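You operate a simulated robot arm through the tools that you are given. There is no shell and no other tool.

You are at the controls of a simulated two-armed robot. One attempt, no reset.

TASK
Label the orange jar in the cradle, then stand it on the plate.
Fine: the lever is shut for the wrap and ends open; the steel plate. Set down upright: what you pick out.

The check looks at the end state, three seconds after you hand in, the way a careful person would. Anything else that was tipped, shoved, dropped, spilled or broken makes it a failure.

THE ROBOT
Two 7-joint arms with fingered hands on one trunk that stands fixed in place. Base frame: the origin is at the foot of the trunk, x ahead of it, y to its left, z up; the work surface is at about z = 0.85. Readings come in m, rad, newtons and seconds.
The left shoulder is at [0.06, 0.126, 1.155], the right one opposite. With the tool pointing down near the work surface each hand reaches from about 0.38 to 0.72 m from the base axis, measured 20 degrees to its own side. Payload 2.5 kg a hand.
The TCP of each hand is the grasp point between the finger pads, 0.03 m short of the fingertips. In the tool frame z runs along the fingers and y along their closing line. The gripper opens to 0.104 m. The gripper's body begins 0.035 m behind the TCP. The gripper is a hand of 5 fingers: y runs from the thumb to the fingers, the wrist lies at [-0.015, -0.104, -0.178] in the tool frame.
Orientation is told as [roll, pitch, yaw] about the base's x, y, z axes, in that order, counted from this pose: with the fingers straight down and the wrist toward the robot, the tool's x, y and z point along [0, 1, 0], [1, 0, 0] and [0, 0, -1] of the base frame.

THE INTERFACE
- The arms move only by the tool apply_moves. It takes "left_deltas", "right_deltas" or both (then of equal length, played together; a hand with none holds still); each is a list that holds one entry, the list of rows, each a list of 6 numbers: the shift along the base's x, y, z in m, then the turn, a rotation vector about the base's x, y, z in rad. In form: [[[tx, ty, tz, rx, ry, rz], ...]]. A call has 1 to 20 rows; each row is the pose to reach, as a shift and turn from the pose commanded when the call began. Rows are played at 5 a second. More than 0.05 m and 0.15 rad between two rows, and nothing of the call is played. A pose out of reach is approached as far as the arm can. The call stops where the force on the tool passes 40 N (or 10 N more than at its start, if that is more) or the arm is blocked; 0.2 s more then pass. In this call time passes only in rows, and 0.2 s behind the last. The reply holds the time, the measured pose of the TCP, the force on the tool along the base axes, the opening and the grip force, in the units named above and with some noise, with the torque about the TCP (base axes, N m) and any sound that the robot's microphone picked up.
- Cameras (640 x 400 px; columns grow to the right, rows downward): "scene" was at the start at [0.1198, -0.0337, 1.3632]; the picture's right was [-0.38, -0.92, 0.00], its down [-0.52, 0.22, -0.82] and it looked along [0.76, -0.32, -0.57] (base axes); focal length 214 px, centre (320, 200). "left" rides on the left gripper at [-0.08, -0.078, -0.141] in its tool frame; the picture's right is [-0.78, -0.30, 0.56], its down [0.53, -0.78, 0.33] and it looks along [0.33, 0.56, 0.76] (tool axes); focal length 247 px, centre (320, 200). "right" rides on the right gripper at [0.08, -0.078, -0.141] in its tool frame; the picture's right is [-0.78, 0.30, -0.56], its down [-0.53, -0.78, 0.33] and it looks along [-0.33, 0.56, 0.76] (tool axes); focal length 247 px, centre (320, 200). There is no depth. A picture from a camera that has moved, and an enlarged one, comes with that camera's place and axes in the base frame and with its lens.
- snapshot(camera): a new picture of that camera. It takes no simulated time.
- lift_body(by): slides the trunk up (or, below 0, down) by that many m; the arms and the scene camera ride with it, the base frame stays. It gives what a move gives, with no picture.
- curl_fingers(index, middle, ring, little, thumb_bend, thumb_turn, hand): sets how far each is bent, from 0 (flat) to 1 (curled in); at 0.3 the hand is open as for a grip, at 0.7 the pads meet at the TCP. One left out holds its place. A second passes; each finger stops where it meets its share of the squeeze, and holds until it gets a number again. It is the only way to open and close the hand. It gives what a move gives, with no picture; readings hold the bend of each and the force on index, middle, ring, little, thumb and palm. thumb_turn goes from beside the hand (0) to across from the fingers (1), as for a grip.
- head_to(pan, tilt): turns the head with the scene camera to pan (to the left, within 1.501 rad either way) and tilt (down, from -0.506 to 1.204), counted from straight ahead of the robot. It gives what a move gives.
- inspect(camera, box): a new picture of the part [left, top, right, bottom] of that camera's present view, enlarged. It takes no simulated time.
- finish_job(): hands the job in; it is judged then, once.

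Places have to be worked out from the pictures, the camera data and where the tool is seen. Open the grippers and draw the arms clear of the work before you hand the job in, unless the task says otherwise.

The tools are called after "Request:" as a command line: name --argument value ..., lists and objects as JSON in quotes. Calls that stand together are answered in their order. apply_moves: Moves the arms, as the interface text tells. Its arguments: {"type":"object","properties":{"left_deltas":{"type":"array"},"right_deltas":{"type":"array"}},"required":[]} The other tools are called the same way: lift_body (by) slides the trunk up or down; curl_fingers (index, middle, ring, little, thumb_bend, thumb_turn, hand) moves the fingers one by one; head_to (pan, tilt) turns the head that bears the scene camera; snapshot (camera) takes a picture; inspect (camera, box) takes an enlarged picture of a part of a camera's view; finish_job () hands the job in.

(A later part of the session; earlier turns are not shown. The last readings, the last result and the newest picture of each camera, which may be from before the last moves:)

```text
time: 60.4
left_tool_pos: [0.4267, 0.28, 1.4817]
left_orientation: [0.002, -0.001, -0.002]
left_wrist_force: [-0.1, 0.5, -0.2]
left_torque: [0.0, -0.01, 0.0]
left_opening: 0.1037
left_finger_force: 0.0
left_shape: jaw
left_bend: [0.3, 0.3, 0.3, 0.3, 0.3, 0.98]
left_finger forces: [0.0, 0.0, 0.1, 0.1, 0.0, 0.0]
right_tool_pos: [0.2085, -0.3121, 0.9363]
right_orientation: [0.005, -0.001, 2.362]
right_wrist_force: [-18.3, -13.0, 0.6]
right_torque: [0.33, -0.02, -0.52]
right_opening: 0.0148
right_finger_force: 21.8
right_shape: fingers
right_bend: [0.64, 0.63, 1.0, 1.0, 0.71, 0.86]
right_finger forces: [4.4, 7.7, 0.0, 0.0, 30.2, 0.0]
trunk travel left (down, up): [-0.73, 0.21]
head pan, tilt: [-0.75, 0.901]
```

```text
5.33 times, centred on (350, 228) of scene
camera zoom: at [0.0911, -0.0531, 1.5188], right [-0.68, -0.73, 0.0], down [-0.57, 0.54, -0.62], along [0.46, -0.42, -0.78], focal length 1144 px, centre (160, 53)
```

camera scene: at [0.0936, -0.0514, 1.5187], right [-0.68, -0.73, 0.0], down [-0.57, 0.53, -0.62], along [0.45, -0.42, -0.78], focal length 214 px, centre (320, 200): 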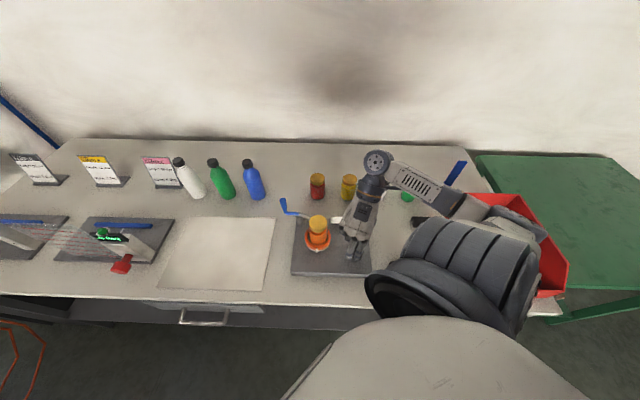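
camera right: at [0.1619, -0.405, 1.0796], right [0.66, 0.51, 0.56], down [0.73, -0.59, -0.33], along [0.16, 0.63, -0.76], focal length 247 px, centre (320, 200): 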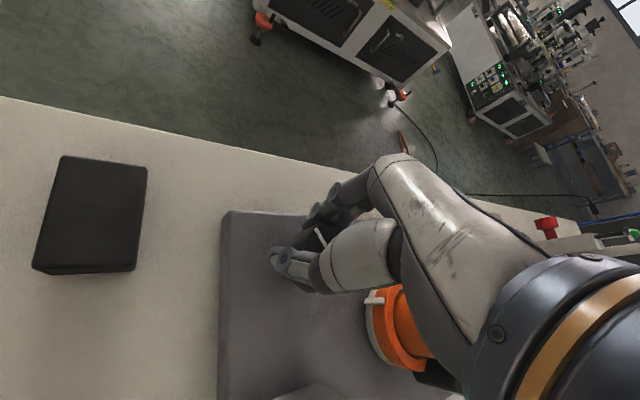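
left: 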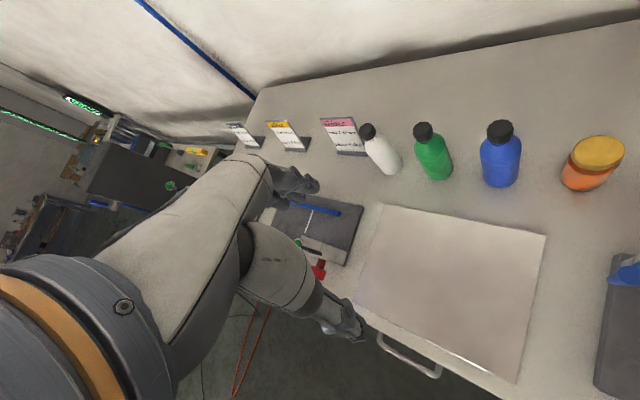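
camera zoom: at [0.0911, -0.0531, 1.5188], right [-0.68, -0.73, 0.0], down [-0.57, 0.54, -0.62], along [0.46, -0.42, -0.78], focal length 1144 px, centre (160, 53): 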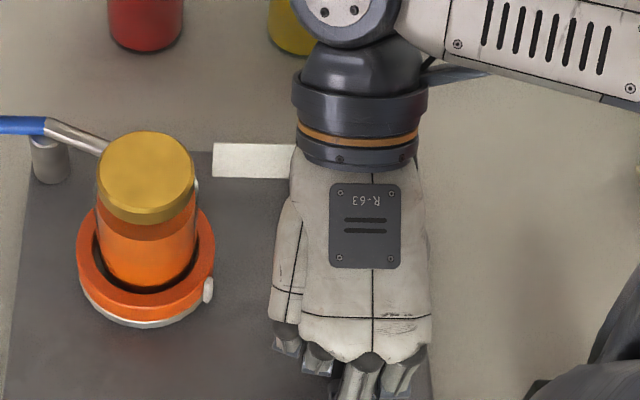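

The pin did not move on this part: the fingers slip on the knob. I release gently and lift, to look at the knob and jar.

Request:
curl_fingers --hand "right" --index 0.4 --middle 0.4 --thumb_bend 0.4

Request:
apply_moves --right_deltas '[[[0.004, 0.002, 0.0, 0, 0, 0], [0.006, 0.003, 0.02, 0, 0, 0], [0.006, 0.003, 0.05, 0, 0, 0], [0.006, 0.003, 0.09, 0, 0, 0], [0.006, 0.003, 0.13, 0, 0, 0]]]'

Request:
inspect --camera "scene" --box '[280, 180, 380, 265]'

Request:
snapshot --camera "right"

```text
time: 61.4
left_tool_pos: [0.4294, 0.2816, 1.4812]
left_orientation: [0.0, 0.002, 0.0]
left_wrist_force: [-0.3, -0.7, 0.1]
left_torque: [-0.02, -0.01, 0.05]
left_opening: 0.104
left_finger_force: 0.0
left_shape: jaw
left_bend: [0.3, 0.3, 0.3, 0.3, 0.3, 0.98]
left_finger forces: [0.0, 0.1, 0.1, 0.1, 0.1, 0.1]
right_tool_pos: [0.2118, -0.3088, 0.9375]
right_orientation: [-0.003, 0.0, 2.359]
right_wrist_force: [-0.1, -0.6, -0.3]
right_torque: [0.03, 0.02, 0.0]
right_opening: 0.0777
right_finger_force: 0.1
right_shape: fingers
right_bend: [0.4, 0.4, 1.0, 1.0, 0.4, 0.97]
right_finger forces: [0.0, 0.0, 0.0, 0.0, 0.0, 0.0]
trunk travel left (down, up): [-0.73, 0.21]
head pan, tilt: [-0.75, 0.901]
```

```text
time: 62.6
left_tool_pos: [0.4286, 0.2813, 1.4789]
left_orientation: [0.0, 0.0, 0.0]
left_wrist_force: [-0.6, -0.3, 0.5]
left_torque: [0.02, -0.04, -0.02]
left_opening: 0.1038
left_finger_force: 0.1
left_shape: jaw
left_bend: [0.3, 0.3, 0.3, 0.3, 0.3, 0.98]
left_finger forces: [0.0, 0.0, 0.1, 0.0, 0.0, 0.0]
right_tool_pos: [0.2193, -0.3077, 1.0672]
right_orientation: [0.001, 0.0, 2.362]
right_wrist_force: [-0.4, 0.7, -0.7]
right_torque: [0.0, -0.01, 0.01]
right_opening: 0.0775
right_finger_force: 0.0
right_shape: fingers
right_bend: [0.4, 0.4, 1.0, 1.0, 0.4, 0.97]
right_finger forces: [0.1, 0.0, 0.0, 0.0, 0.2, 0.1]
trunk travel left (down, up): [-0.73, 0.21]
head pan, tilt: [-0.75, 0.901]
```

```text
4.71 times, centred on (330, 222) of scene
camera zoom: at [0.0933, -0.0512, 1.5187], right [-0.68, -0.73, 0.0], down [-0.57, 0.53, -0.62], along [0.45, -0.42, -0.78], focal length 1009 px, centre (273, 94)
```

zoom: 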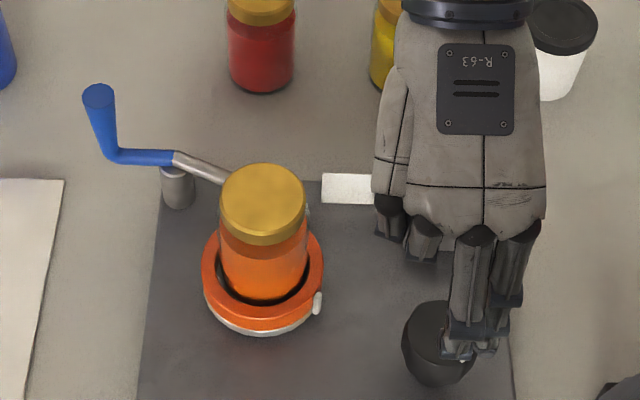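

```text
taken
camera right: at [0.2188, -0.4186, 1.2091], right [0.34, 0.76, 0.56], down [0.93, -0.17, -0.33], along [-0.16, 0.63, -0.76], focal length 247 px, centre (320, 200)
```

right: 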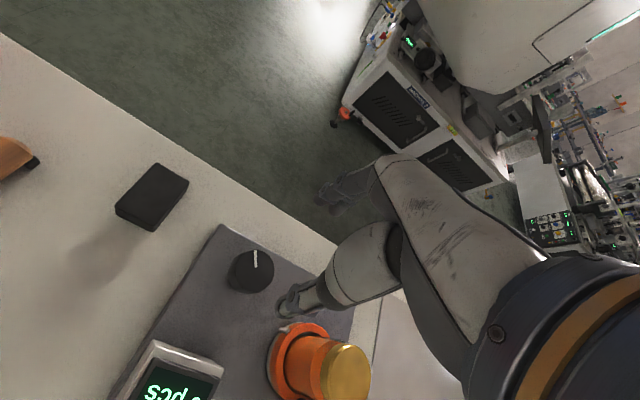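

I move the hand aside to see the knob's mark and the cradle pin clearly.

Request:
apply_moves --right_deltas '[[[0.02, -0.03, 0.03, 0, 0, 0], [0.04, -0.06, 0.06, 0, 0, 0], [0.05, -0.09, 0.08, 0, 0, 0]]]'

Request:
inspect --camera "scene" --box '[290, 190, 380, 265]'

Request:
snapshot --camera "right"

Request:
snapshot --camera "scene"

```text
time: 63.4
left_tool_pos: [0.4299, 0.2817, 1.4799]
left_orientation: [-0.001, -0.001, 0.0]
left_wrist_force: [0.2, 0.2, -0.2]
left_torque: [-0.01, 0.04, -0.03]
left_opening: 0.104
left_finger_force: 0.1
left_shape: jaw
left_bend: [0.3, 0.3, 0.3, 0.3, 0.3, 0.98]
left_finger forces: [0.0, 0.0, 0.0, 0.1, 0.1, 0.0]
right_tool_pos: [0.267, -0.3993, 1.1479]
right_orientation: [0.0, 0.0, 2.358]
right_wrist_force: [0.7, -0.3, 2.0]
right_torque: [0.02, -0.01, 0.0]
right_opening: 0.0777
right_finger_force: 0.1
right_shape: fingers
right_bend: [0.4, 0.4, 1.0, 1.0, 0.4, 0.97]
right_finger forces: [0.1, 0.1, 0.1, 0.0, 0.0, 0.0]
trunk travel left (down, up): [-0.73, 0.21]
head pan, tilt: [-0.75, 0.901]
```

```text
5.33 times, centred on (335, 228) of scene
camera zoom: at [0.0931, -0.0519, 1.5187], right [-0.68, -0.73, 0.0], down [-0.57, 0.53, -0.62], along [0.45, -0.42, -0.78], focal length 1144 px, centre (240, 53)
```

zoom: 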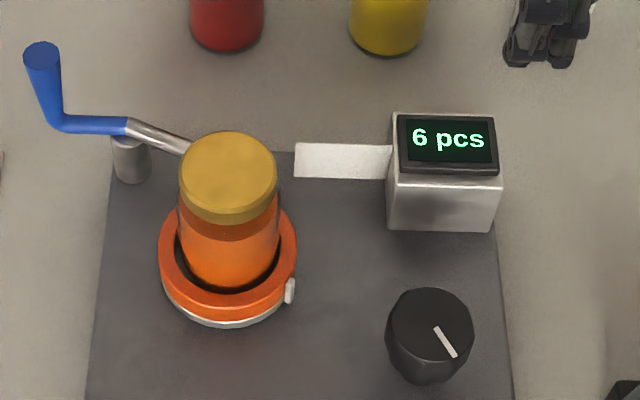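

```text
taken
camera right: at [0.2663, -0.511, 1.2892], right [0.34, 0.76, 0.56], down [0.93, -0.17, -0.33], along [-0.16, 0.63, -0.76], focal length 247 px, centre (320, 200)
```

right: 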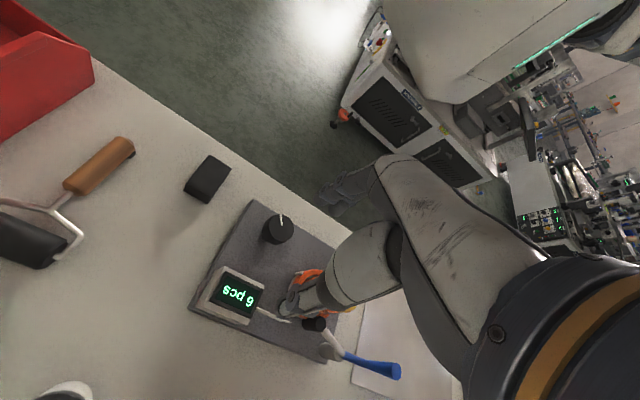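

```text
taken
camera scene: at [0.0931, -0.0519, 1.5187], right [-0.68, -0.73, 0.0], down [-0.57, 0.53, -0.62], along [0.45, -0.42, -0.78], focal length 214 px, centre (320, 200)
```

scene: 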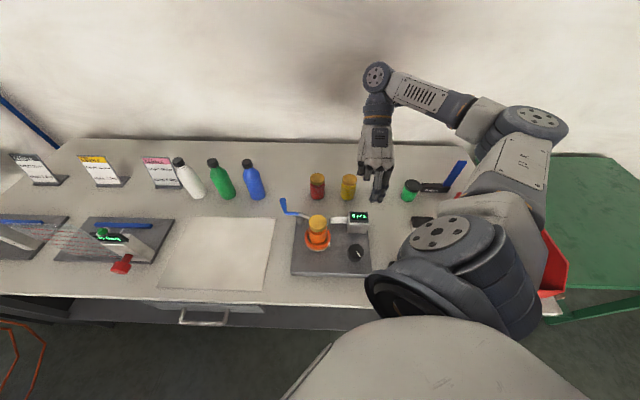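

The knob's mark turned about 27° and the cradle pin about 70°, then strong resistance: possibly an end stop in this direction. I'll go back to the knob, grip with full squeeze at yaw about 2.0 and try clockwise.

Request:
apply_moves --right_deltas '[[[-0.01, 0.02, 0, 0, 0, -0.09], [-0.02, 0.05, 0, 0, 0, -0.18], [-0.035, 0.075, -0.02, 0, 0, -0.27], [-0.047, 0.09, -0.06, 0, 0, -0.36], [-0.047, 0.09, -0.1, 0, 0, -0.36], [-0.047, 0.09, -0.14, 0, 0, -0.36], [-0.047, 0.09, -0.16, 0, 0, -0.36]]]'

Request:
snapshot --camera "right"

Request:
inspect --camera "scene" --box '[300, 190, 400, 275]'

```text
time: 65.0
left_tool_pos: [0.4295, 0.2807, 1.4807]
left_orientation: [-0.001, 0.0, 0.002]
left_wrist_force: [0.0, 0.0, -0.2]
left_torque: [-0.05, -0.02, -0.01]
left_opening: 0.1037
left_finger_force: 0.0
left_shape: jaw
left_bend: [0.3, 0.3, 0.3, 0.3, 0.3, 0.98]
left_finger forces: [0.1, 0.0, 0.0, 0.0, 0.1, 0.0]
right_tool_pos: [0.2189, -0.308, 0.9867]
right_orientation: [-0.001, 0.001, 2.0]
right_wrist_force: [-0.2, -0.6, -1.2]
right_torque: [-0.05, -0.03, -0.02]
right_opening: 0.0778
right_finger_force: 0.0
right_shape: fingers
right_bend: [0.4, 0.4, 1.0, 1.0, 0.4, 0.97]
right_finger forces: [0.0, 0.0, 0.0, 0.0, 0.0, 0.0]
trunk travel left (down, up): [-0.73, 0.21]
head pan, tilt: [-0.75, 0.901]
```

```text
taken
camera right: at [0.1799, -0.4117, 1.1282], right [0.58, 0.59, 0.56], down [0.81, -0.48, -0.33], along [0.07, 0.64, -0.76], focal length 247 px, centre (320, 200)
```

right: 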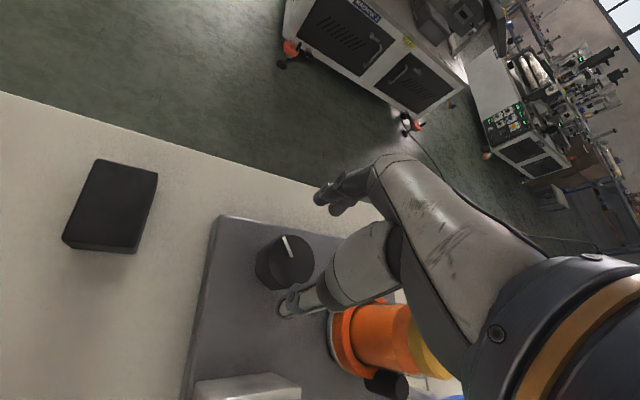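

```text
4.71 times, centred on (350, 232) of scene
camera zoom: at [0.0935, -0.0515, 1.5187], right [-0.68, -0.73, 0.0], down [-0.57, 0.53, -0.62], along [0.45, -0.42, -0.78], focal length 1009 px, centre (179, 47)
```

zoom: 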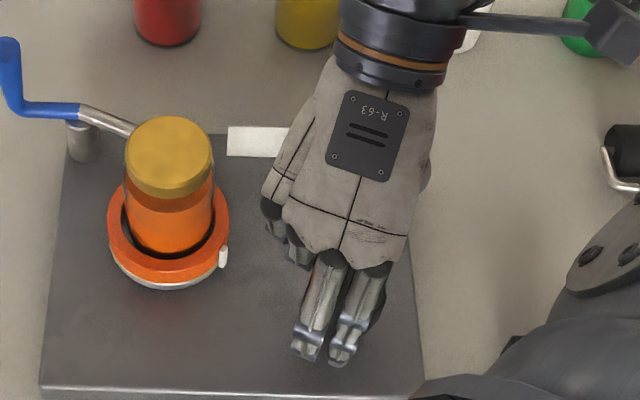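

Comparing wrist-camera sightings at different yaws reveals a camera bias of about 9 mm along tool x. With that correction the knob axis is at (0.2225,-0.3145), so my grip was 8 mm off-centre and that caused the slip. I lower onto the corrected centre and grip fully.

Request:
apply_moves --right_deltas '[[[0.0036, -0.0065, -0.01, 0, 0, 0], [0.0036, -0.0065, -0.03, 0, 0, 0], [0.0036, -0.0065, -0.047, 0, 0, 0]]]'

Request:
curl_fingers --hand "right" --index 0.75 --middle 0.75 --thumb_bend 0.75

Request:
snapshot --camera "right"

```text
time: 65.8
left_tool_pos: [0.4294, 0.2816, 1.4796]
left_orientation: [0.001, 0.0, 0.0]
left_wrist_force: [0.4, 0.1, 0.5]
left_torque: [-0.02, 0.0, 0.02]
left_opening: 0.104
left_finger_force: 0.0
left_shape: jaw
left_bend: [0.3, 0.3, 0.3, 0.3, 0.3, 0.98]
left_finger forces: [0.0, 0.0, 0.0, 0.1, 0.1, 0.0]
right_tool_pos: [0.2248, -0.3146, 0.9396]
right_orientation: [0.0, -0.001, 1.998]
right_wrist_force: [-0.7, -0.4, -1.1]
right_torque: [0.0, -0.04, -0.01]
right_opening: 0.0776
right_finger_force: 0.1
right_shape: fingers
right_bend: [0.4, 0.4, 1.0, 1.0, 0.4, 0.97]
right_finger forces: [0.0, 0.0, 0.1, 0.0, 0.0, 0.0]
trunk travel left (down, up): [-0.73, 0.21]
head pan, tilt: [-0.75, 0.901]
```

```text
time: 66.8
left_tool_pos: [0.4307, 0.2825, 1.4803]
left_orientation: [0.0, 0.002, 0.0]
left_wrist_force: [0.1, 0.8, 1.0]
left_torque: [0.03, -0.03, -0.01]
left_opening: 0.1036
left_finger_force: 0.1
left_shape: jaw
left_bend: [0.3, 0.3, 0.3, 0.3, 0.3, 0.98]
left_finger forces: [0.0, 0.1, 0.1, 0.1, 0.0, 0.0]
right_tool_pos: [0.2254, -0.3127, 0.9395]
right_orientation: [-0.001, -0.002, 2.0]
right_wrist_force: [0.8, 7.3, -3.4]
right_torque: [0.3, 0.0, 0.01]
right_opening: 0.0412
right_finger_force: 14.5
right_shape: fingers
right_bend: [0.55, 0.59, 1.0, 1.0, 0.56, 0.96]
right_finger forces: [8.9, 8.8, 0.0, 0.1, 11.8, 0.1]
trunk travel left (down, up): [-0.73, 0.21]
head pan, tilt: [-0.75, 0.901]
```

```text
taken
camera right: at [0.1853, -0.4173, 1.0817], right [0.58, 0.59, 0.56], down [0.81, -0.48, -0.33], along [0.07, 0.65, -0.76], focal length 247 px, centre (320, 200)
```

right: 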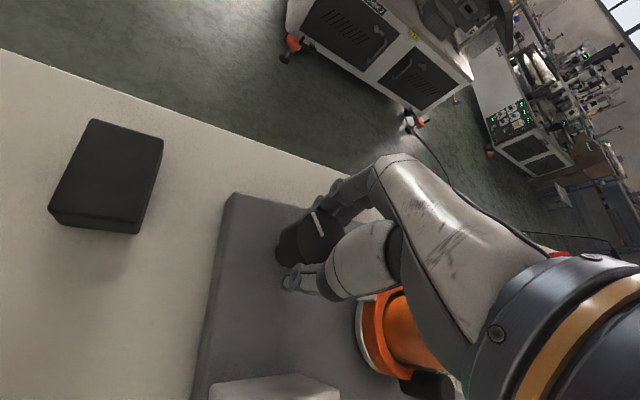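

A full-diameter grip now (0.041 opening, balanced forces). I turn counter-clockwise by 0.4 rad about the knob axis and watch the torque and the pin.

Request:
apply_moves --right_deltas '[[[-0.001, 0.001, 0, 0, 0, 0.08], [-0.001, 0.001, 0, 0, 0, 0.16], [-0.001, 0.0015, 0, 0, 0, 0.24], [-0.001, 0.002, 0, 0, 0, 0.32], [-0.001, 0.002, 0, 0, 0, 0.4]]]'

Request:
inspect --camera "scene" --box '[300, 190, 400, 275]'

Request:
inspect --camera "right" --box '[220, 160, 420, 400]'

```text
time: 68.0
left_tool_pos: [0.4308, 0.2832, 1.4792]
left_orientation: [-0.001, 0.0, -0.001]
left_wrist_force: [-1.0, 0.2, -0.2]
left_torque: [0.0, 0.0, -0.02]
left_opening: 0.1034
left_finger_force: 0.1
left_shape: jaw
left_bend: [0.3, 0.3, 0.3, 0.3, 0.3, 0.98]
left_finger forces: [0.0, 0.0, 0.0, 0.1, 0.0, 0.0]
right_tool_pos: [0.2266, -0.311, 0.9394]
right_orientation: [-0.001, 0.0, 2.4]
right_wrist_force: [5.8, 9.6, -2.7]
right_torque: [0.44, -0.21, -0.55]
right_opening: 0.0403
right_finger_force: 18.1
right_shape: fingers
right_bend: [0.55, 0.61, 1.0, 1.0, 0.59, 0.92]
right_finger forces: [8.5, 15.7, 0.0, 0.1, 12.8, 0.2]
trunk travel left (down, up): [-0.73, 0.21]
head pan, tilt: [-0.75, 0.901]
```

```text
4.71 times, centred on (350, 232) of scene
camera zoom: at [0.0944, -0.0503, 1.5186], right [-0.68, -0.73, 0.0], down [-0.57, 0.53, -0.62], along [0.45, -0.42, -0.78], focal length 1009 px, centre (179, 47)
```

zoom: 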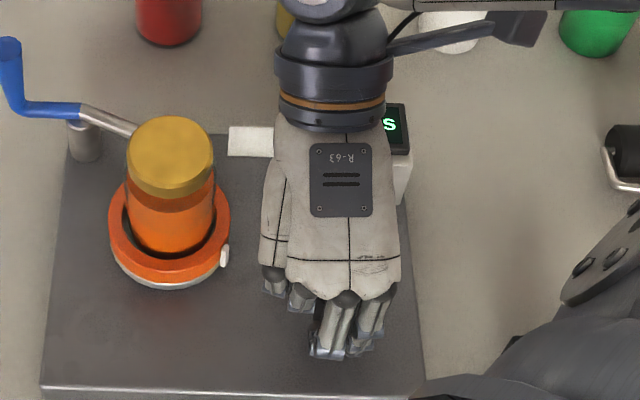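

```text
1.67 times, centred on (320, 280) of right
camera zoom: at [0.2293, -0.4222, 1.0812], right [0.31, 0.77, 0.56], down [0.93, -0.13, -0.33], along [-0.18, 0.62, -0.76], focal length 412 px, centre (320, 67)
```

zoom: 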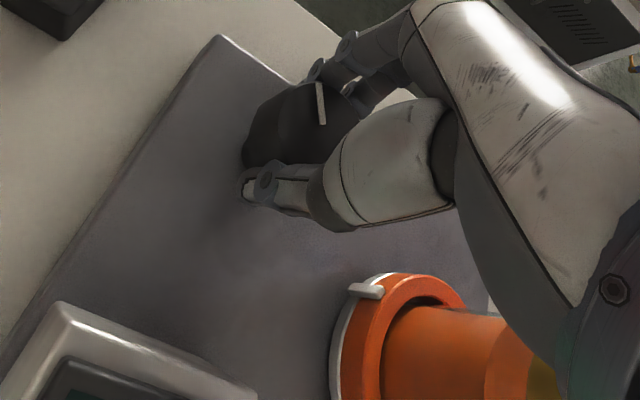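

The knob is at a hard stop counter-clockwise (0.55 Nm, no motion). I turn clockwise instead, rotating about the knob axis, in a first 1 rad stroke.

Request:
apply_moves --right_deltas '[[[0.0003, -0.0008, 0, 0, 0, -0.13], [0.0005, -0.0016, 0, 0, 0, -0.26], [0.0007, -0.0024, 0, 0, 0, -0.39], [0.0008, -0.0032, 0, 0, 0, -0.52], [0.0007, -0.004, 0, 0, 0, -0.65], [0.0005, -0.0048, 0, 0, 0, -0.78], [0.0002, -0.0055, 0, 0, 0, -0.9], [0, -0.0061, 0, 0, 0, -1.0]]]'

Request:
inspect --camera "scene" --box '[300, 190, 400, 275]'

Request:
snapshot --camera "right"

```text
time: 69.8
left_tool_pos: [0.4295, 0.2829, 1.4806]
left_orientation: [0.001, 0.001, -0.001]
left_wrist_force: [-0.5, -0.1, 0.2]
left_torque: [0.02, 0.02, -0.06]
left_opening: 0.1038
left_finger_force: 0.0
left_shape: jaw
left_bend: [0.3, 0.3, 0.3, 0.3, 0.3, 0.98]
left_finger forces: [0.1, 0.1, 0.1, 0.0, 0.1, 0.0]
right_tool_pos: [0.2242, -0.3165, 0.9416]
right_orientation: [0.001, 0.0, 1.397]
right_wrist_force: [5.9, 10.8, 1.7]
right_torque: [0.34, -0.17, 0.03]
right_opening: 0.0408
right_finger_force: 16.4
right_shape: fingers
right_bend: [0.53, 0.58, 1.0, 1.0, 0.59, 0.96]
right_finger forces: [11.0, 12.6, 0.0, 0.1, 9.2, 0.0]
trunk travel left (down, up): [-0.73, 0.21]
head pan, tilt: [-0.75, 0.901]
```

```text
4.71 times, centred on (350, 232) of scene
camera zoom: at [0.0939, -0.05, 1.5188], right [-0.68, -0.73, 0.0], down [-0.57, 0.53, -0.62], along [0.45, -0.42, -0.78], focal length 1009 px, centre (179, 47)
```

zoom: 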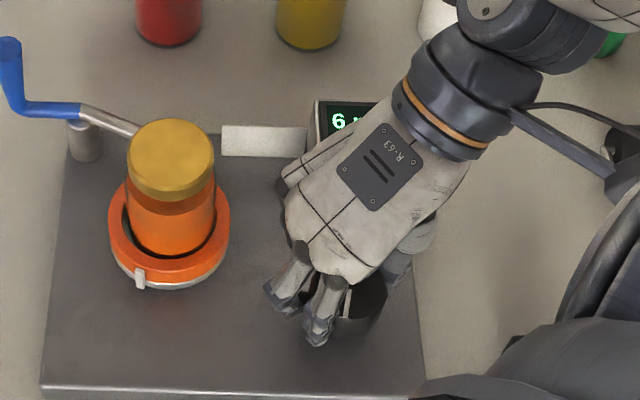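

```text
taken
camera right: at [0.1328, -0.379, 1.0814], right [0.82, 0.16, 0.56], down [0.39, -0.86, -0.33], along [0.43, 0.49, -0.76], focal length 247 px, centre (320, 200)
```

right: 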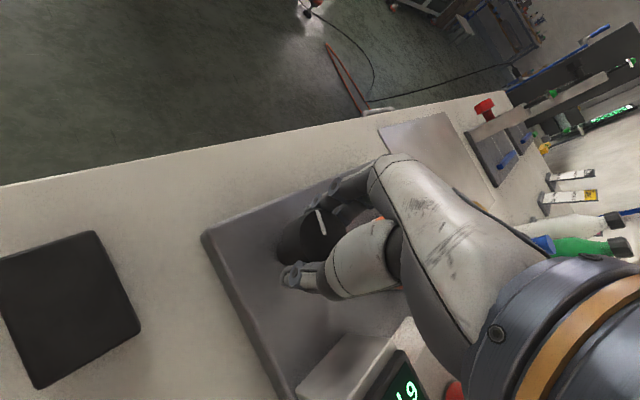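

Turning clockwise is free and the cradle pin follows back past its start. I continue clockwise.

Request:
apply_moves --right_deltas '[[[-0.0015, -0.0012, 0, 0, 0, -0.13], [-0.002, -0.0018, 0, 0, 0, -0.26], [-0.0025, -0.0022, 0, 0, 0, -0.39], [-0.003, -0.0026, 0, 0, 0, -0.52], [-0.0035, -0.003, 0, 0, 0, -0.65], [-0.004, -0.0032, 0, 0, 0, -0.78], [-0.0045, -0.0033, 0, 0, 0, -0.9], [-0.005, -0.0033, 0, 0, 0, -1.0]]]'

Request:
inspect --camera "scene" --box '[280, 180, 400, 275]'

Request:
snapshot --camera "right"

```text
time: 70.9
left_tool_pos: [0.4311, 0.2807, 1.4791]
left_orientation: [0.001, 0.001, 0.001]
left_wrist_force: [0.8, -0.8, 0.3]
left_torque: [0.01, 0.03, 0.01]
left_opening: 0.1036
left_finger_force: 0.1
left_shape: jaw
left_bend: [0.3, 0.3, 0.3, 0.3, 0.3, 0.98]
left_finger forces: [0.1, 0.1, 0.0, 0.0, 0.0, 0.0]
right_tool_pos: [0.1864, -0.3107, 0.9303]
right_orientation: [0.083, 0.038, 0.906]
right_wrist_force: [3.3, 15.9, 6.5]
right_torque: [-0.01, -0.45, 0.37]
right_opening: 0.0096
right_finger_force: 14.7
right_shape: fingers
right_bend: [0.65, 0.54, 1.0, 1.0, 0.68, 0.97]
right_finger forces: [0.1, 14.3, 15.9, 0.0, 0.0, 0.0]
trunk travel left (down, up): [-0.73, 0.21]
head pan, tilt: [-0.75, 0.901]
stopped in row 5 (right hand): the force on the tool passed its limit at 48 N (the readings are from after the stop); the commanded pose is now the measured one
```

```text
4.21 times, centred on (340, 228) of scene
camera zoom: at [0.0941, -0.0509, 1.5185], right [-0.68, -0.73, 0.0], down [-0.57, 0.53, -0.62], along [0.45, -0.42, -0.78], focal length 903 px, centre (236, 84)
```

zoom: 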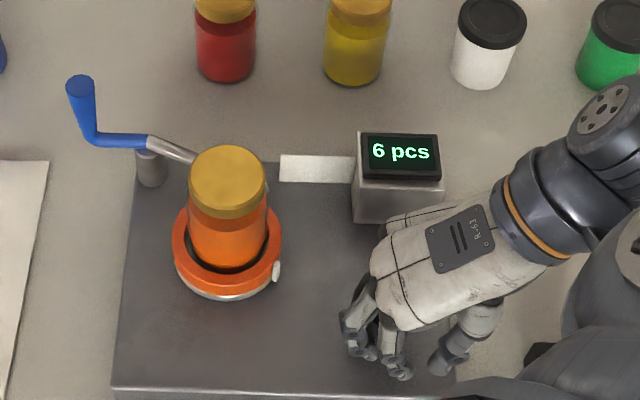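

```text
taken
camera right: at [0.0892, -0.3255, 1.0813], right [0.84, -0.26, 0.48], down [-0.09, -0.93, -0.35], along [0.54, 0.25, -0.81], focal length 247 px, centre (320, 200)
```

right: 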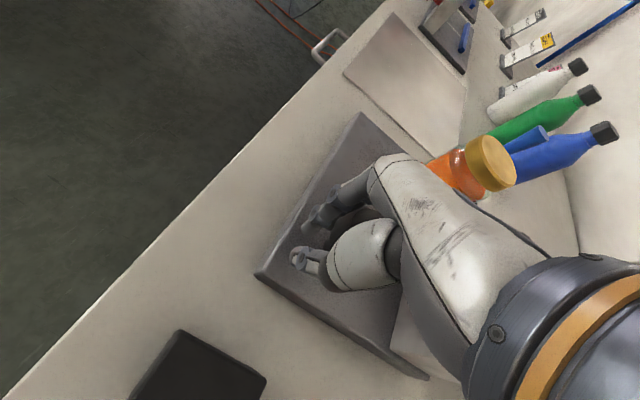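

The hand slipped off the knob and the arm stopped on force; the base has not moved. I look closely before freeing the hand.

Request:
inspect --camera "scene" --box '[340, 215, 410, 275]'

Request:
inspect --camera "right" --box '[260, 130, 440, 310]'

```text
6.67 times, centred on (375, 245) of scene
camera zoom: at [0.0941, -0.0509, 1.5185], right [-0.68, -0.73, 0.0], down [-0.57, 0.53, -0.62], along [0.45, -0.42, -0.78], focal length 1430 px, centre (-47, -100)
```

zoom: 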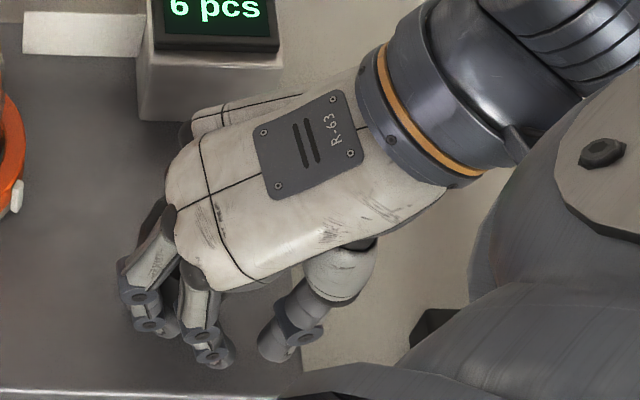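

```text
2.22 times, centred on (350, 220) of right
camera zoom: at [0.0892, -0.3255, 1.0813], right [0.84, -0.26, 0.48], down [-0.09, -0.93, -0.35], along [0.54, 0.25, -0.81], focal length 549 px, centre (253, 156)
```

zoom: 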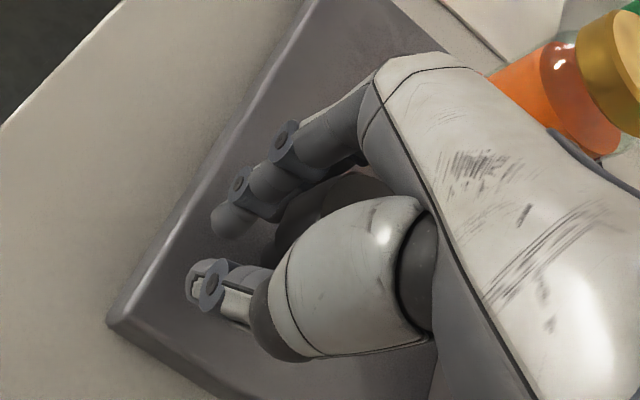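

The knob lies under the palm on the ring-finger side, nothing hooked. I open index, middle and thumb, then lift straight up.

Request:
curl_fingers --hand "right" --index 0.35 --middle 0.35 --thumb_bend 0.35

Request:
apply_moves --right_deltas '[[[0, 0, 0.01, 0, 0, 0], [0, 0, 0.03, 0, 0, 0], [0, 0, 0.06, 0, 0, 0], [0, 0, 0.1, 0, 0, 0]]]'

Request:
inspect --camera "scene" --box '[290, 180, 410, 275]'

Request:
snapshot --camera "right"

```text
time: 71.9
left_tool_pos: [0.4298, 0.2821, 1.4808]
left_orientation: [-0.001, -0.001, 0.0]
left_wrist_force: [0.2, 0.0, -0.4]
left_torque: [-0.01, 0.0, -0.04]
left_opening: 0.1037
left_finger_force: 0.0
left_shape: jaw
left_bend: [0.3, 0.3, 0.3, 0.3, 0.3, 0.98]
left_finger forces: [0.0, 0.0, 0.0, 0.0, 0.1, 0.0]
right_tool_pos: [0.1855, -0.3163, 0.9314]
right_orientation: [0.071, 0.05, 0.897]
right_wrist_force: [3.8, 2.5, 26.5]
right_torque: [-0.17, -0.85, 0.11]
right_opening: 0.0905
right_finger_force: 13.8
right_shape: fingers
right_bend: [0.35, 0.35, 1.0, 1.0, 0.35, 0.97]
right_finger forces: [0.1, 0.0, 28.0, 0.0, 0.0, 0.0]
trunk travel left (down, up): [-0.73, 0.21]
head pan, tilt: [-0.75, 0.901]
```

```text
time: 72.9
left_tool_pos: [0.4295, 0.2821, 1.4803]
left_orientation: [-0.002, 0.001, 0.002]
left_wrist_force: [-0.7, -0.3, 0.8]
left_torque: [-0.02, 0.0, -0.03]
left_opening: 0.1036
left_finger_force: 0.0
left_shape: jaw
left_bend: [0.3, 0.3, 0.3, 0.3, 0.3, 0.98]
left_finger forces: [0.0, 0.1, 0.0, 0.0, 0.1, 0.1]
right_tool_pos: [0.1875, -0.293, 1.0213]
right_orientation: [0.117, 0.017, 0.947]
right_wrist_force: [1.2, -0.7, 0.4]
right_torque: [-0.01, 0.0, -0.01]
right_opening: 0.0905
right_finger_force: 0.0
right_shape: fingers
right_bend: [0.35, 0.35, 1.0, 1.0, 0.35, 0.97]
right_finger forces: [0.0, 0.0, 0.0, 0.0, 0.0, 0.0]
trunk travel left (down, up): [-0.73, 0.21]
head pan, tilt: [-0.75, 0.901]
```

```text
4.21 times, centred on (350, 228) of scene
camera zoom: at [0.0937, -0.0509, 1.5186], right [-0.68, -0.73, 0.0], down [-0.57, 0.53, -0.62], along [0.45, -0.42, -0.78], focal length 903 px, centre (194, 84)
```

zoom: 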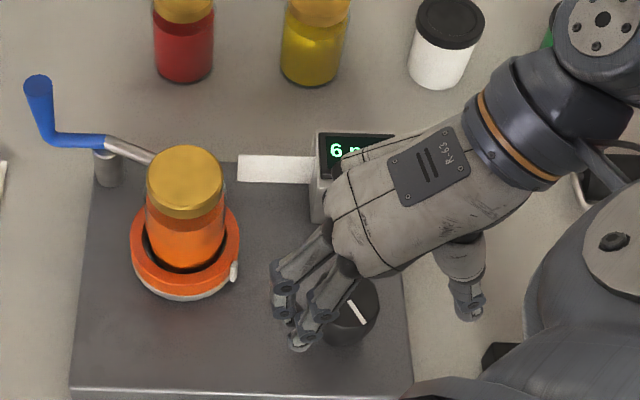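

```text
taken
camera right: at [0.0937, -0.3179, 1.1726], right [0.86, -0.24, 0.46], down [-0.06, -0.92, -0.38], along [0.51, 0.3, -0.81], focal length 247 px, centre (320, 200)
```

right: 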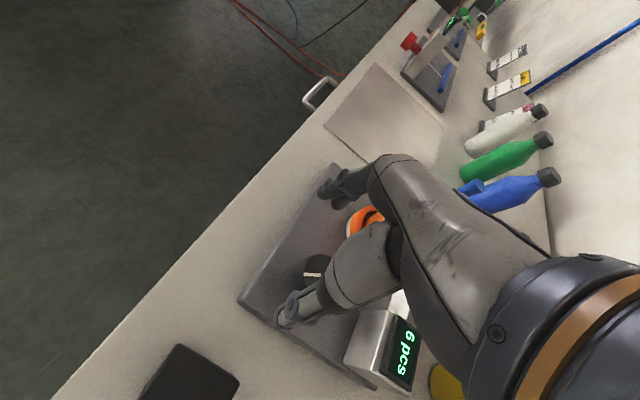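

The arm could not hold that pose and dragged the knob back to its counter-clockwise stop. I first level the hand and return above the knob axis (0.2215,-0.3145).

Request:
apply_moves --right_deltas '[[[0.015, -0.002, 0.01, -0.01, -0.044, 0], [0.035, -0.004, 0.01, -0.0213, -0.0888, 0], [0.035, -0.004, 0.01, -0.0213, -0.0888, 0]]]'

Request:
snapshot --camera "scene"

```text
time: 73.7
left_tool_pos: [0.4292, 0.2817, 1.4801]
left_orientation: [0.001, 0.001, 0.001]
left_wrist_force: [0.7, 0.6, 0.4]
left_torque: [0.0, 0.01, -0.02]
left_opening: 0.1037
left_finger_force: 0.2
left_shape: jaw
left_bend: [0.3, 0.3, 0.3, 0.3, 0.3, 0.98]
left_finger forces: [0.1, 0.1, 0.1, 0.0, 0.0, 0.1]
right_tool_pos: [0.2234, -0.3164, 1.0385]
right_orientation: [-0.005, 0.002, 0.909]
right_wrist_force: [0.4, 0.0, -0.9]
right_torque: [0.05, -0.01, 0.0]
right_opening: 0.0904
right_finger_force: 0.0
right_shape: fingers
right_bend: [0.35, 0.35, 1.0, 1.0, 0.35, 0.97]
right_finger forces: [0.0, 0.0, 0.0, 0.1, 0.1, 0.1]
trunk travel left (down, up): [-0.73, 0.21]
head pan, tilt: [-0.75, 0.901]
```

```text
taken
camera scene: at [0.0934, -0.0512, 1.5187], right [-0.68, -0.73, 0.0], down [-0.57, 0.53, -0.62], along [0.45, -0.42, -0.78], focal length 214 px, centre (320, 200)
```

scene: 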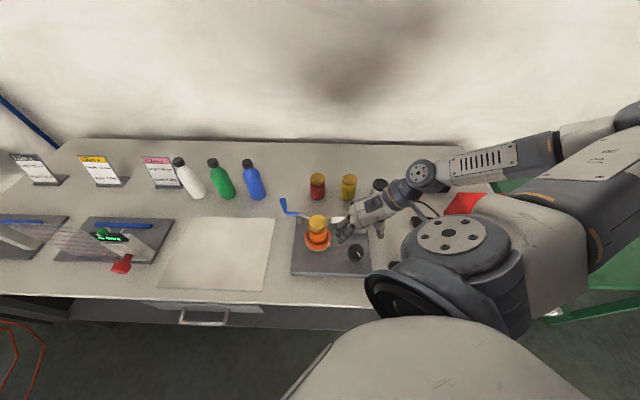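

The hand is level above the knob again. I rotate to yaw about 2.35 at this height, then check alignment.

Request:
apply_moves --right_deltas '[[[0, 0, 0, 0, 0, 0.14], [0, 0, 0, 0, 0, 0.28], [0, 0, 0, 0, 0, 0.42], [0, 0, 0, 0, 0, 0.56], [0, 0, 0, 0, 0, 0.7], [0, 0, 0, 0, 0, 0.84], [0, 0, 0, 0, 0, 0.98], [0, 0, 0, 0, 0, 1.12], [0, 0, 0, 0, 0, 1.26], [-0.001, 0.001, 0, 0, 0, 1.4], [-0.0015, 0.0015, -0.03, 0, 0, 1.44]]]'

Request:
snapshot --camera "right"

Request:
snapshot --camera "scene"

```text
time: 76.1
left_tool_pos: [0.4299, 0.2812, 1.4801]
left_orientation: [0.0, 0.001, 0.001]
left_wrist_force: [0.2, 0.7, -0.7]
left_torque: [-0.01, -0.02, 0.02]
left_opening: 0.1038
left_finger_force: 0.1
left_shape: jaw
left_bend: [0.3, 0.3, 0.3, 0.3, 0.3, 0.98]
left_finger forces: [0.0, 0.0, 0.0, 0.0, 0.1, 0.0]
right_tool_pos: [0.2182, -0.3198, 1.0109]
right_orientation: [-0.007, 0.013, 2.338]
right_wrist_force: [0.3, 0.3, -0.2]
right_torque: [0.0, 0.01, -0.01]
right_opening: 0.0905
right_finger_force: 0.0
right_shape: fingers
right_bend: [0.35, 0.35, 1.0, 1.0, 0.35, 0.97]
right_finger forces: [0.1, 0.1, 0.0, 0.0, 0.0, 0.0]
trunk travel left (down, up): [-0.73, 0.21]
head pan, tilt: [-0.75, 0.901]
```

```text
taken
camera right: at [0.2131, -0.4314, 1.152], right [0.35, 0.75, 0.56], down [0.93, -0.19, -0.32], along [-0.13, 0.63, -0.77], focal length 247 px, centre (320, 200)
```

right: 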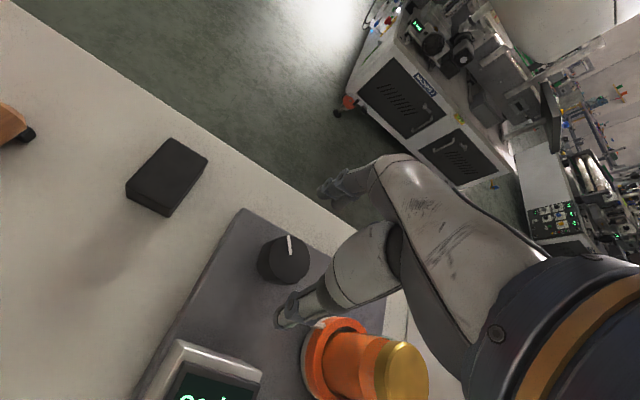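

```text
taken
camera scene: at [0.0937, -0.0517, 1.5187], right [-0.68, -0.73, 0.0], down [-0.57, 0.53, -0.62], along [0.45, -0.42, -0.78], focal length 214 px, centre (320, 200)
```

scene: 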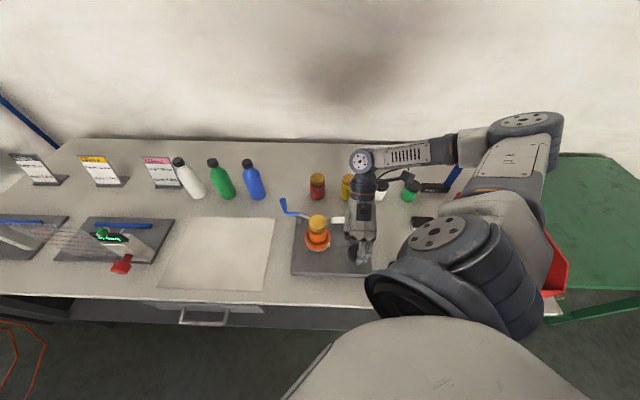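

Corrected knob axis: (0.2215,-0.3135). I descend onto it.

Request:
apply_moves --right_deltas '[[[0.0016, 0, -0.02, 0, 0, 0], [0.0016, 0, -0.045, 0, 0, 0], [0.0016, 0, -0.068, 0, 0, 0], [0.0016, 0, -0.07, 0, 0, 0]]]'

Request:
snapshot --camera "right"

```text
time: 77.1
left_tool_pos: [0.4293, 0.2806, 1.4808]
left_orientation: [0.0, 0.001, 0.0]
left_wrist_force: [0.6, -0.2, 0.2]
left_torque: [0.0, 0.01, 0.0]
left_opening: 0.1036
left_finger_force: 0.0
left_shape: jaw
left_bend: [0.3, 0.3, 0.3, 0.3, 0.3, 0.98]
left_finger forces: [0.0, 0.0, 0.1, 0.0, 0.0, 0.1]
right_tool_pos: [0.2184, -0.3195, 0.9387]
right_orientation: [-0.007, 0.014, 2.336]
right_wrist_force: [-0.5, -0.2, -0.4]
right_torque: [0.03, -0.04, 0.0]
right_opening: 0.0906
right_finger_force: 0.0
right_shape: fingers
right_bend: [0.35, 0.35, 1.0, 1.0, 0.35, 0.97]
right_finger forces: [0.0, 0.0, 0.1, 0.0, 0.0, 0.1]
trunk travel left (down, up): [-0.73, 0.21]
head pan, tilt: [-0.75, 0.901]
```

```text
taken
camera right: at [0.2131, -0.4307, 1.0816], right [0.35, 0.75, 0.56], down [0.93, -0.19, -0.32], along [-0.13, 0.63, -0.77], focal length 247 px, centre (320, 200)
```

right: 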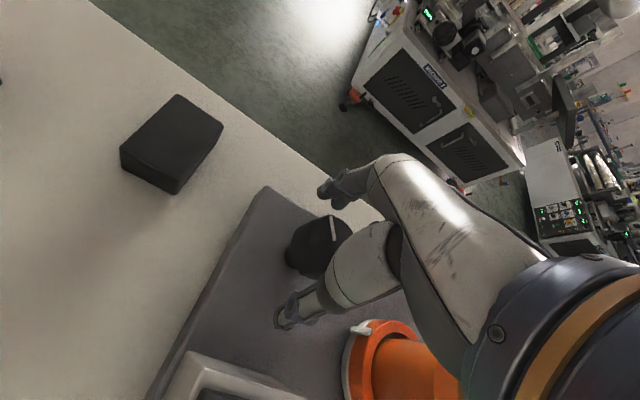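

Measured position is (0.2184,-0.3195), so I add a correction of (+3,+6) mm and then grip.

Request:
apply_moves --right_deltas '[[[0.002, 0.003, 0, 0, 0, 0], [0.003, 0.006, 0, 0, 0, 0], [0.003, 0.006, 0.001, 0, 0, 0]]]'

Request:
curl_fingers --hand "right" --index 0.75 --middle 0.75 --thumb_bend 0.75

Request:
inspect --camera "scene" --box '[290, 180, 410, 275]'

```text
time: 77.9
left_tool_pos: [0.429, 0.2816, 1.4797]
left_orientation: [0.001, 0.001, 0.001]
left_wrist_force: [0.4, -0.5, 0.3]
left_torque: [0.01, -0.05, 0.02]
left_opening: 0.1035
left_finger_force: 0.1
left_shape: jaw
left_bend: [0.3, 0.3, 0.3, 0.3, 0.3, 0.98]
left_finger forces: [0.0, 0.1, 0.1, 0.0, 0.1, 0.1]
right_tool_pos: [0.2225, -0.314, 0.9397]
right_orientation: [-0.007, 0.012, 2.336]
right_wrist_force: [0.1, 0.5, 0.0]
right_torque: [0.03, 0.01, -0.02]
right_opening: 0.0905
right_finger_force: 0.1
right_shape: fingers
right_bend: [0.35, 0.35, 1.0, 1.0, 0.35, 0.97]
right_finger forces: [0.1, 0.0, 0.0, 0.0, 0.1, 0.0]
trunk travel left (down, up): [-0.73, 0.21]
head pan, tilt: [-0.75, 0.901]
```

```text
time: 78.9
left_tool_pos: [0.4299, 0.2821, 1.4797]
left_orientation: [-0.001, 0.001, 0.0]
left_wrist_force: [-0.3, -0.1, -0.4]
left_torque: [0.0, 0.0, -0.01]
left_opening: 0.1036
left_finger_force: 0.1
left_shape: jaw
left_bend: [0.3, 0.3, 0.3, 0.3, 0.3, 0.98]
left_finger forces: [0.0, 0.0, 0.0, 0.0, 0.1, 0.0]
right_tool_pos: [0.2227, -0.3116, 0.9404]
right_orientation: [-0.01, 0.009, 2.335]
right_wrist_force: [-1.2, 6.1, -2.3]
right_torque: [0.27, 0.11, 0.03]
right_opening: 0.0406
right_finger_force: 15.2
right_shape: fingers
right_bend: [0.55, 0.58, 1.0, 1.0, 0.57, 0.96]
right_finger forces: [8.0, 9.0, 0.0, 0.0, 12.8, 0.0]
trunk travel left (down, up): [-0.73, 0.21]
head pan, tilt: [-0.75, 0.901]
```

```text
4.21 times, centred on (350, 228) of scene
camera zoom: at [0.0934, -0.0509, 1.5187], right [-0.68, -0.73, 0.0], down [-0.57, 0.53, -0.62], along [0.45, -0.42, -0.78], focal length 903 px, centre (194, 84)
```

zoom: 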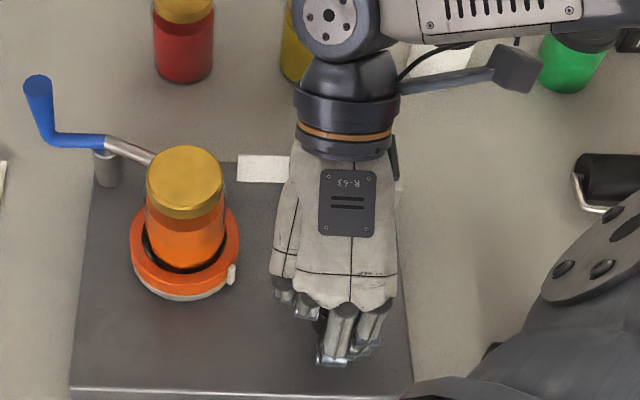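

Balanced full-diameter grip. I turn clockwise in shorter chunks, checking force and the pin each time.

Request:
apply_moves --right_deltas '[[[0.0002, -0.0005, 0, 0, 0, -0.13], [0.0004, -0.0009, 0, 0, 0, -0.26], [0.0006, -0.0013, 0, 0, 0, -0.39], [0.0006, -0.0017, 0, 0, 0, -0.52], [0.0006, -0.0021, 0, 0, 0, -0.65], [0.0005, -0.0026, 0, 0, 0, -0.78]]]'

Request:
inspect --camera "scene" --box '[290, 180, 410, 275]'

```text
time: 80.3
left_tool_pos: [0.4293, 0.2821, 1.4792]
left_orientation: [0.0, -0.001, 0.0]
left_wrist_force: [-0.1, -0.1, -0.3]
left_torque: [0.0, 0.01, 0.01]
left_opening: 0.1038
left_finger_force: 0.1
left_shape: jaw
left_bend: [0.3, 0.3, 0.3, 0.3, 0.3, 0.98]
left_finger forces: [0.0, 0.0, 0.0, 0.0, 0.1, 0.0]
right_tool_pos: [0.2224, -0.3151, 0.941]
right_orientation: [-0.009, 0.011, 1.555]
right_wrist_force: [0.6, 8.5, 0.9]
right_torque: [0.39, -0.06, 0.01]
right_opening: 0.0401
right_finger_force: 14.9
right_shape: fingers
right_bend: [0.54, 0.57, 1.0, 1.0, 0.58, 0.96]
right_finger forces: [9.2, 9.7, 0.0, 0.0, 10.8, 0.1]
trunk travel left (down, up): [-0.73, 0.21]
head pan, tilt: [-0.75, 0.901]
```

```text
4.21 times, centred on (350, 228) of scene
camera zoom: at [0.0936, -0.0502, 1.5187], right [-0.68, -0.73, 0.0], down [-0.57, 0.53, -0.62], along [0.45, -0.42, -0.78], focal length 903 px, centre (194, 84)
```

zoom: 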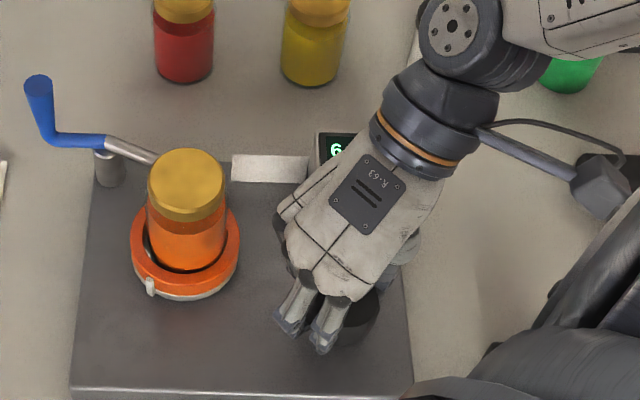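

The pin followed by 110° for 45° of knob (ratio about 2.5) with low torque, and the label strip seems to be moving. I continue clockwise by 0.4 rad.

Request:
apply_moves --right_deltas '[[[-0.0003, -0.0003, 0, 0, 0, -0.1], [-0.0006, -0.0006, 0, 0, 0, -0.2], [-0.0009, -0.0008, 0, 0, 0, -0.3], [-0.0012, -0.001, 0, 0, 0, -0.4]]]'

Request:
inspect --camera "scene" --box '[290, 180, 410, 275]'

```text
time: 81.3
left_tool_pos: [0.4291, 0.2831, 1.4798]
left_orientation: [0.001, 0.001, 0.001]
left_wrist_force: [0.0, -0.4, 0.2]
left_torque: [0.01, 0.01, -0.01]
left_opening: 0.1034
left_finger_force: 0.2
left_shape: jaw
left_bend: [0.3, 0.3, 0.3, 0.3, 0.3, 0.98]
left_finger forces: [0.0, 0.0, 0.0, 0.1, 0.1, 0.0]
right_tool_pos: [0.2232, -0.3157, 0.9395]
right_orientation: [-0.008, 0.013, 1.153]
right_wrist_force: [9.1, 9.6, -2.8]
right_torque: [0.37, -0.29, 0.04]
right_opening: 0.0398
right_finger_force: 15.3
right_shape: fingers
right_bend: [0.54, 0.56, 1.0, 1.0, 0.59, 0.97]
right_finger forces: [10.0, 11.3, 0.0, 0.1, 8.8, 0.0]
trunk travel left (down, up): [-0.73, 0.21]
head pan, tilt: [-0.75, 0.901]
```

```text
4.21 times, centred on (350, 228) of scene
camera zoom: at [0.0946, -0.0504, 1.5185], right [-0.68, -0.73, 0.0], down [-0.57, 0.53, -0.62], along [0.45, -0.42, -0.78], focal length 903 px, centre (194, 84)
```

zoom: 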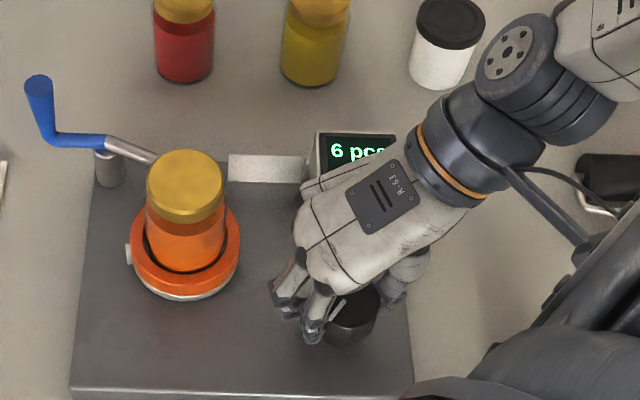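

The label strip's end is creeping toward the jar as I turn clockwise, so this is the wrap direction. I continue carefully by another 0.3 rad.

Request:
apply_moves --right_deltas '[[[0.0005, 0.0005, 0, 0, 0, -0.1], [0.0007, 0.0005, 0, 0, 0, -0.2], [0.0009, 0.0004, 0, 0, 0, -0.3]]]'

Request:
inspect --camera "scene" --box '[290, 180, 410, 275]'

```text
time: 82.1
left_tool_pos: [0.4302, 0.2816, 1.4794]
left_orientation: [0.0, 0.001, 0.001]
left_wrist_force: [-0.5, 0.1, 0.0]
left_torque: [-0.02, 0.02, 0.01]
left_opening: 0.1037
left_finger_force: 0.1
left_shape: jaw
left_bend: [0.3, 0.3, 0.3, 0.3, 0.3, 0.98]
left_finger forces: [0.0, 0.0, 0.1, 0.0, 0.0, 0.0]
right_tool_pos: [0.2237, -0.3169, 0.9412]
right_orientation: [-0.012, 0.013, 0.854]
right_wrist_force: [3.3, 4.2, -3.1]
right_torque: [0.17, -0.25, 0.0]
right_opening: 0.0403
right_finger_force: 14.6
right_shape: fingers
right_bend: [0.54, 0.57, 1.0, 1.0, 0.59, 0.96]
right_finger forces: [8.3, 8.6, 0.0, 0.0, 11.2, 0.0]
trunk travel left (down, up): [-0.73, 0.21]
head pan, tilt: [-0.75, 0.901]
```

```text
4.21 times, centred on (350, 228) of scene
camera zoom: at [0.0938, -0.0511, 1.5187], right [-0.68, -0.73, 0.0], down [-0.57, 0.53, -0.62], along [0.45, -0.42, -0.78], focal length 903 px, centre (194, 84)
```

zoom: 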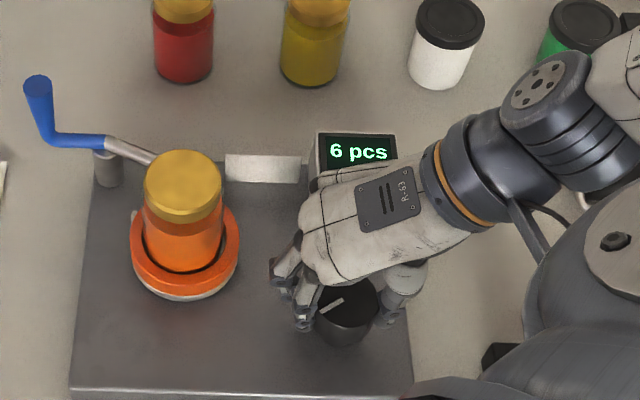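

Smooth. The strip advances and the pin is now at the back left. Another 0.3 rad.

Request:
apply_moves --right_deltas '[[[0.0, 0.0, 0, 0, 0, -0.1], [0.0, 0.0, 0, 0, 0, -0.2], [-0.0003, -0.0003, 0, 0, 0, -0.3]]]'

Request:
inspect --camera "scene" --box '[290, 180, 410, 275]'

```text
time: 82.9
left_tool_pos: [0.4311, 0.2814, 1.479]
left_orientation: [0.0, 0.001, 0.0]
left_wrist_force: [0.6, -0.6, -0.6]
left_torque: [0.01, -0.01, 0.0]
left_opening: 0.1037
left_finger_force: 0.1
left_shape: jaw
left_bend: [0.3, 0.3, 0.3, 0.3, 0.3, 0.98]
left_finger forces: [0.0, 0.1, 0.0, 0.0, 0.1, 0.0]
right_tool_pos: [0.2224, -0.3158, 0.9406]
right_orientation: [-0.007, 0.011, 0.552]
right_wrist_force: [6.8, 6.5, -5.8]
right_torque: [0.18, -0.28, -0.01]
right_opening: 0.0403
right_finger_force: 14.7
right_shape: fingers
right_bend: [0.54, 0.57, 1.0, 1.0, 0.59, 0.96]
right_finger forces: [9.6, 8.9, 0.0, 0.0, 10.4, 0.0]
trunk travel left (down, up): [-0.73, 0.21]
head pan, tilt: [-0.75, 0.901]
```

```text
4.21 times, centred on (350, 228) of scene
camera zoom: at [0.0945, -0.051, 1.5185], right [-0.68, -0.73, 0.0], down [-0.57, 0.53, -0.62], along [0.45, -0.42, -0.78], focal length 903 px, centre (194, 84)
```

zoom: 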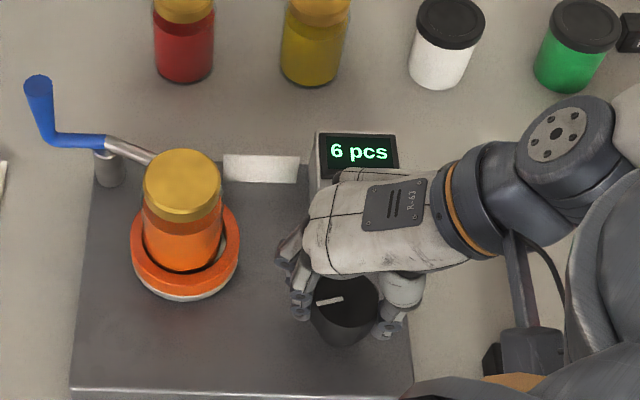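

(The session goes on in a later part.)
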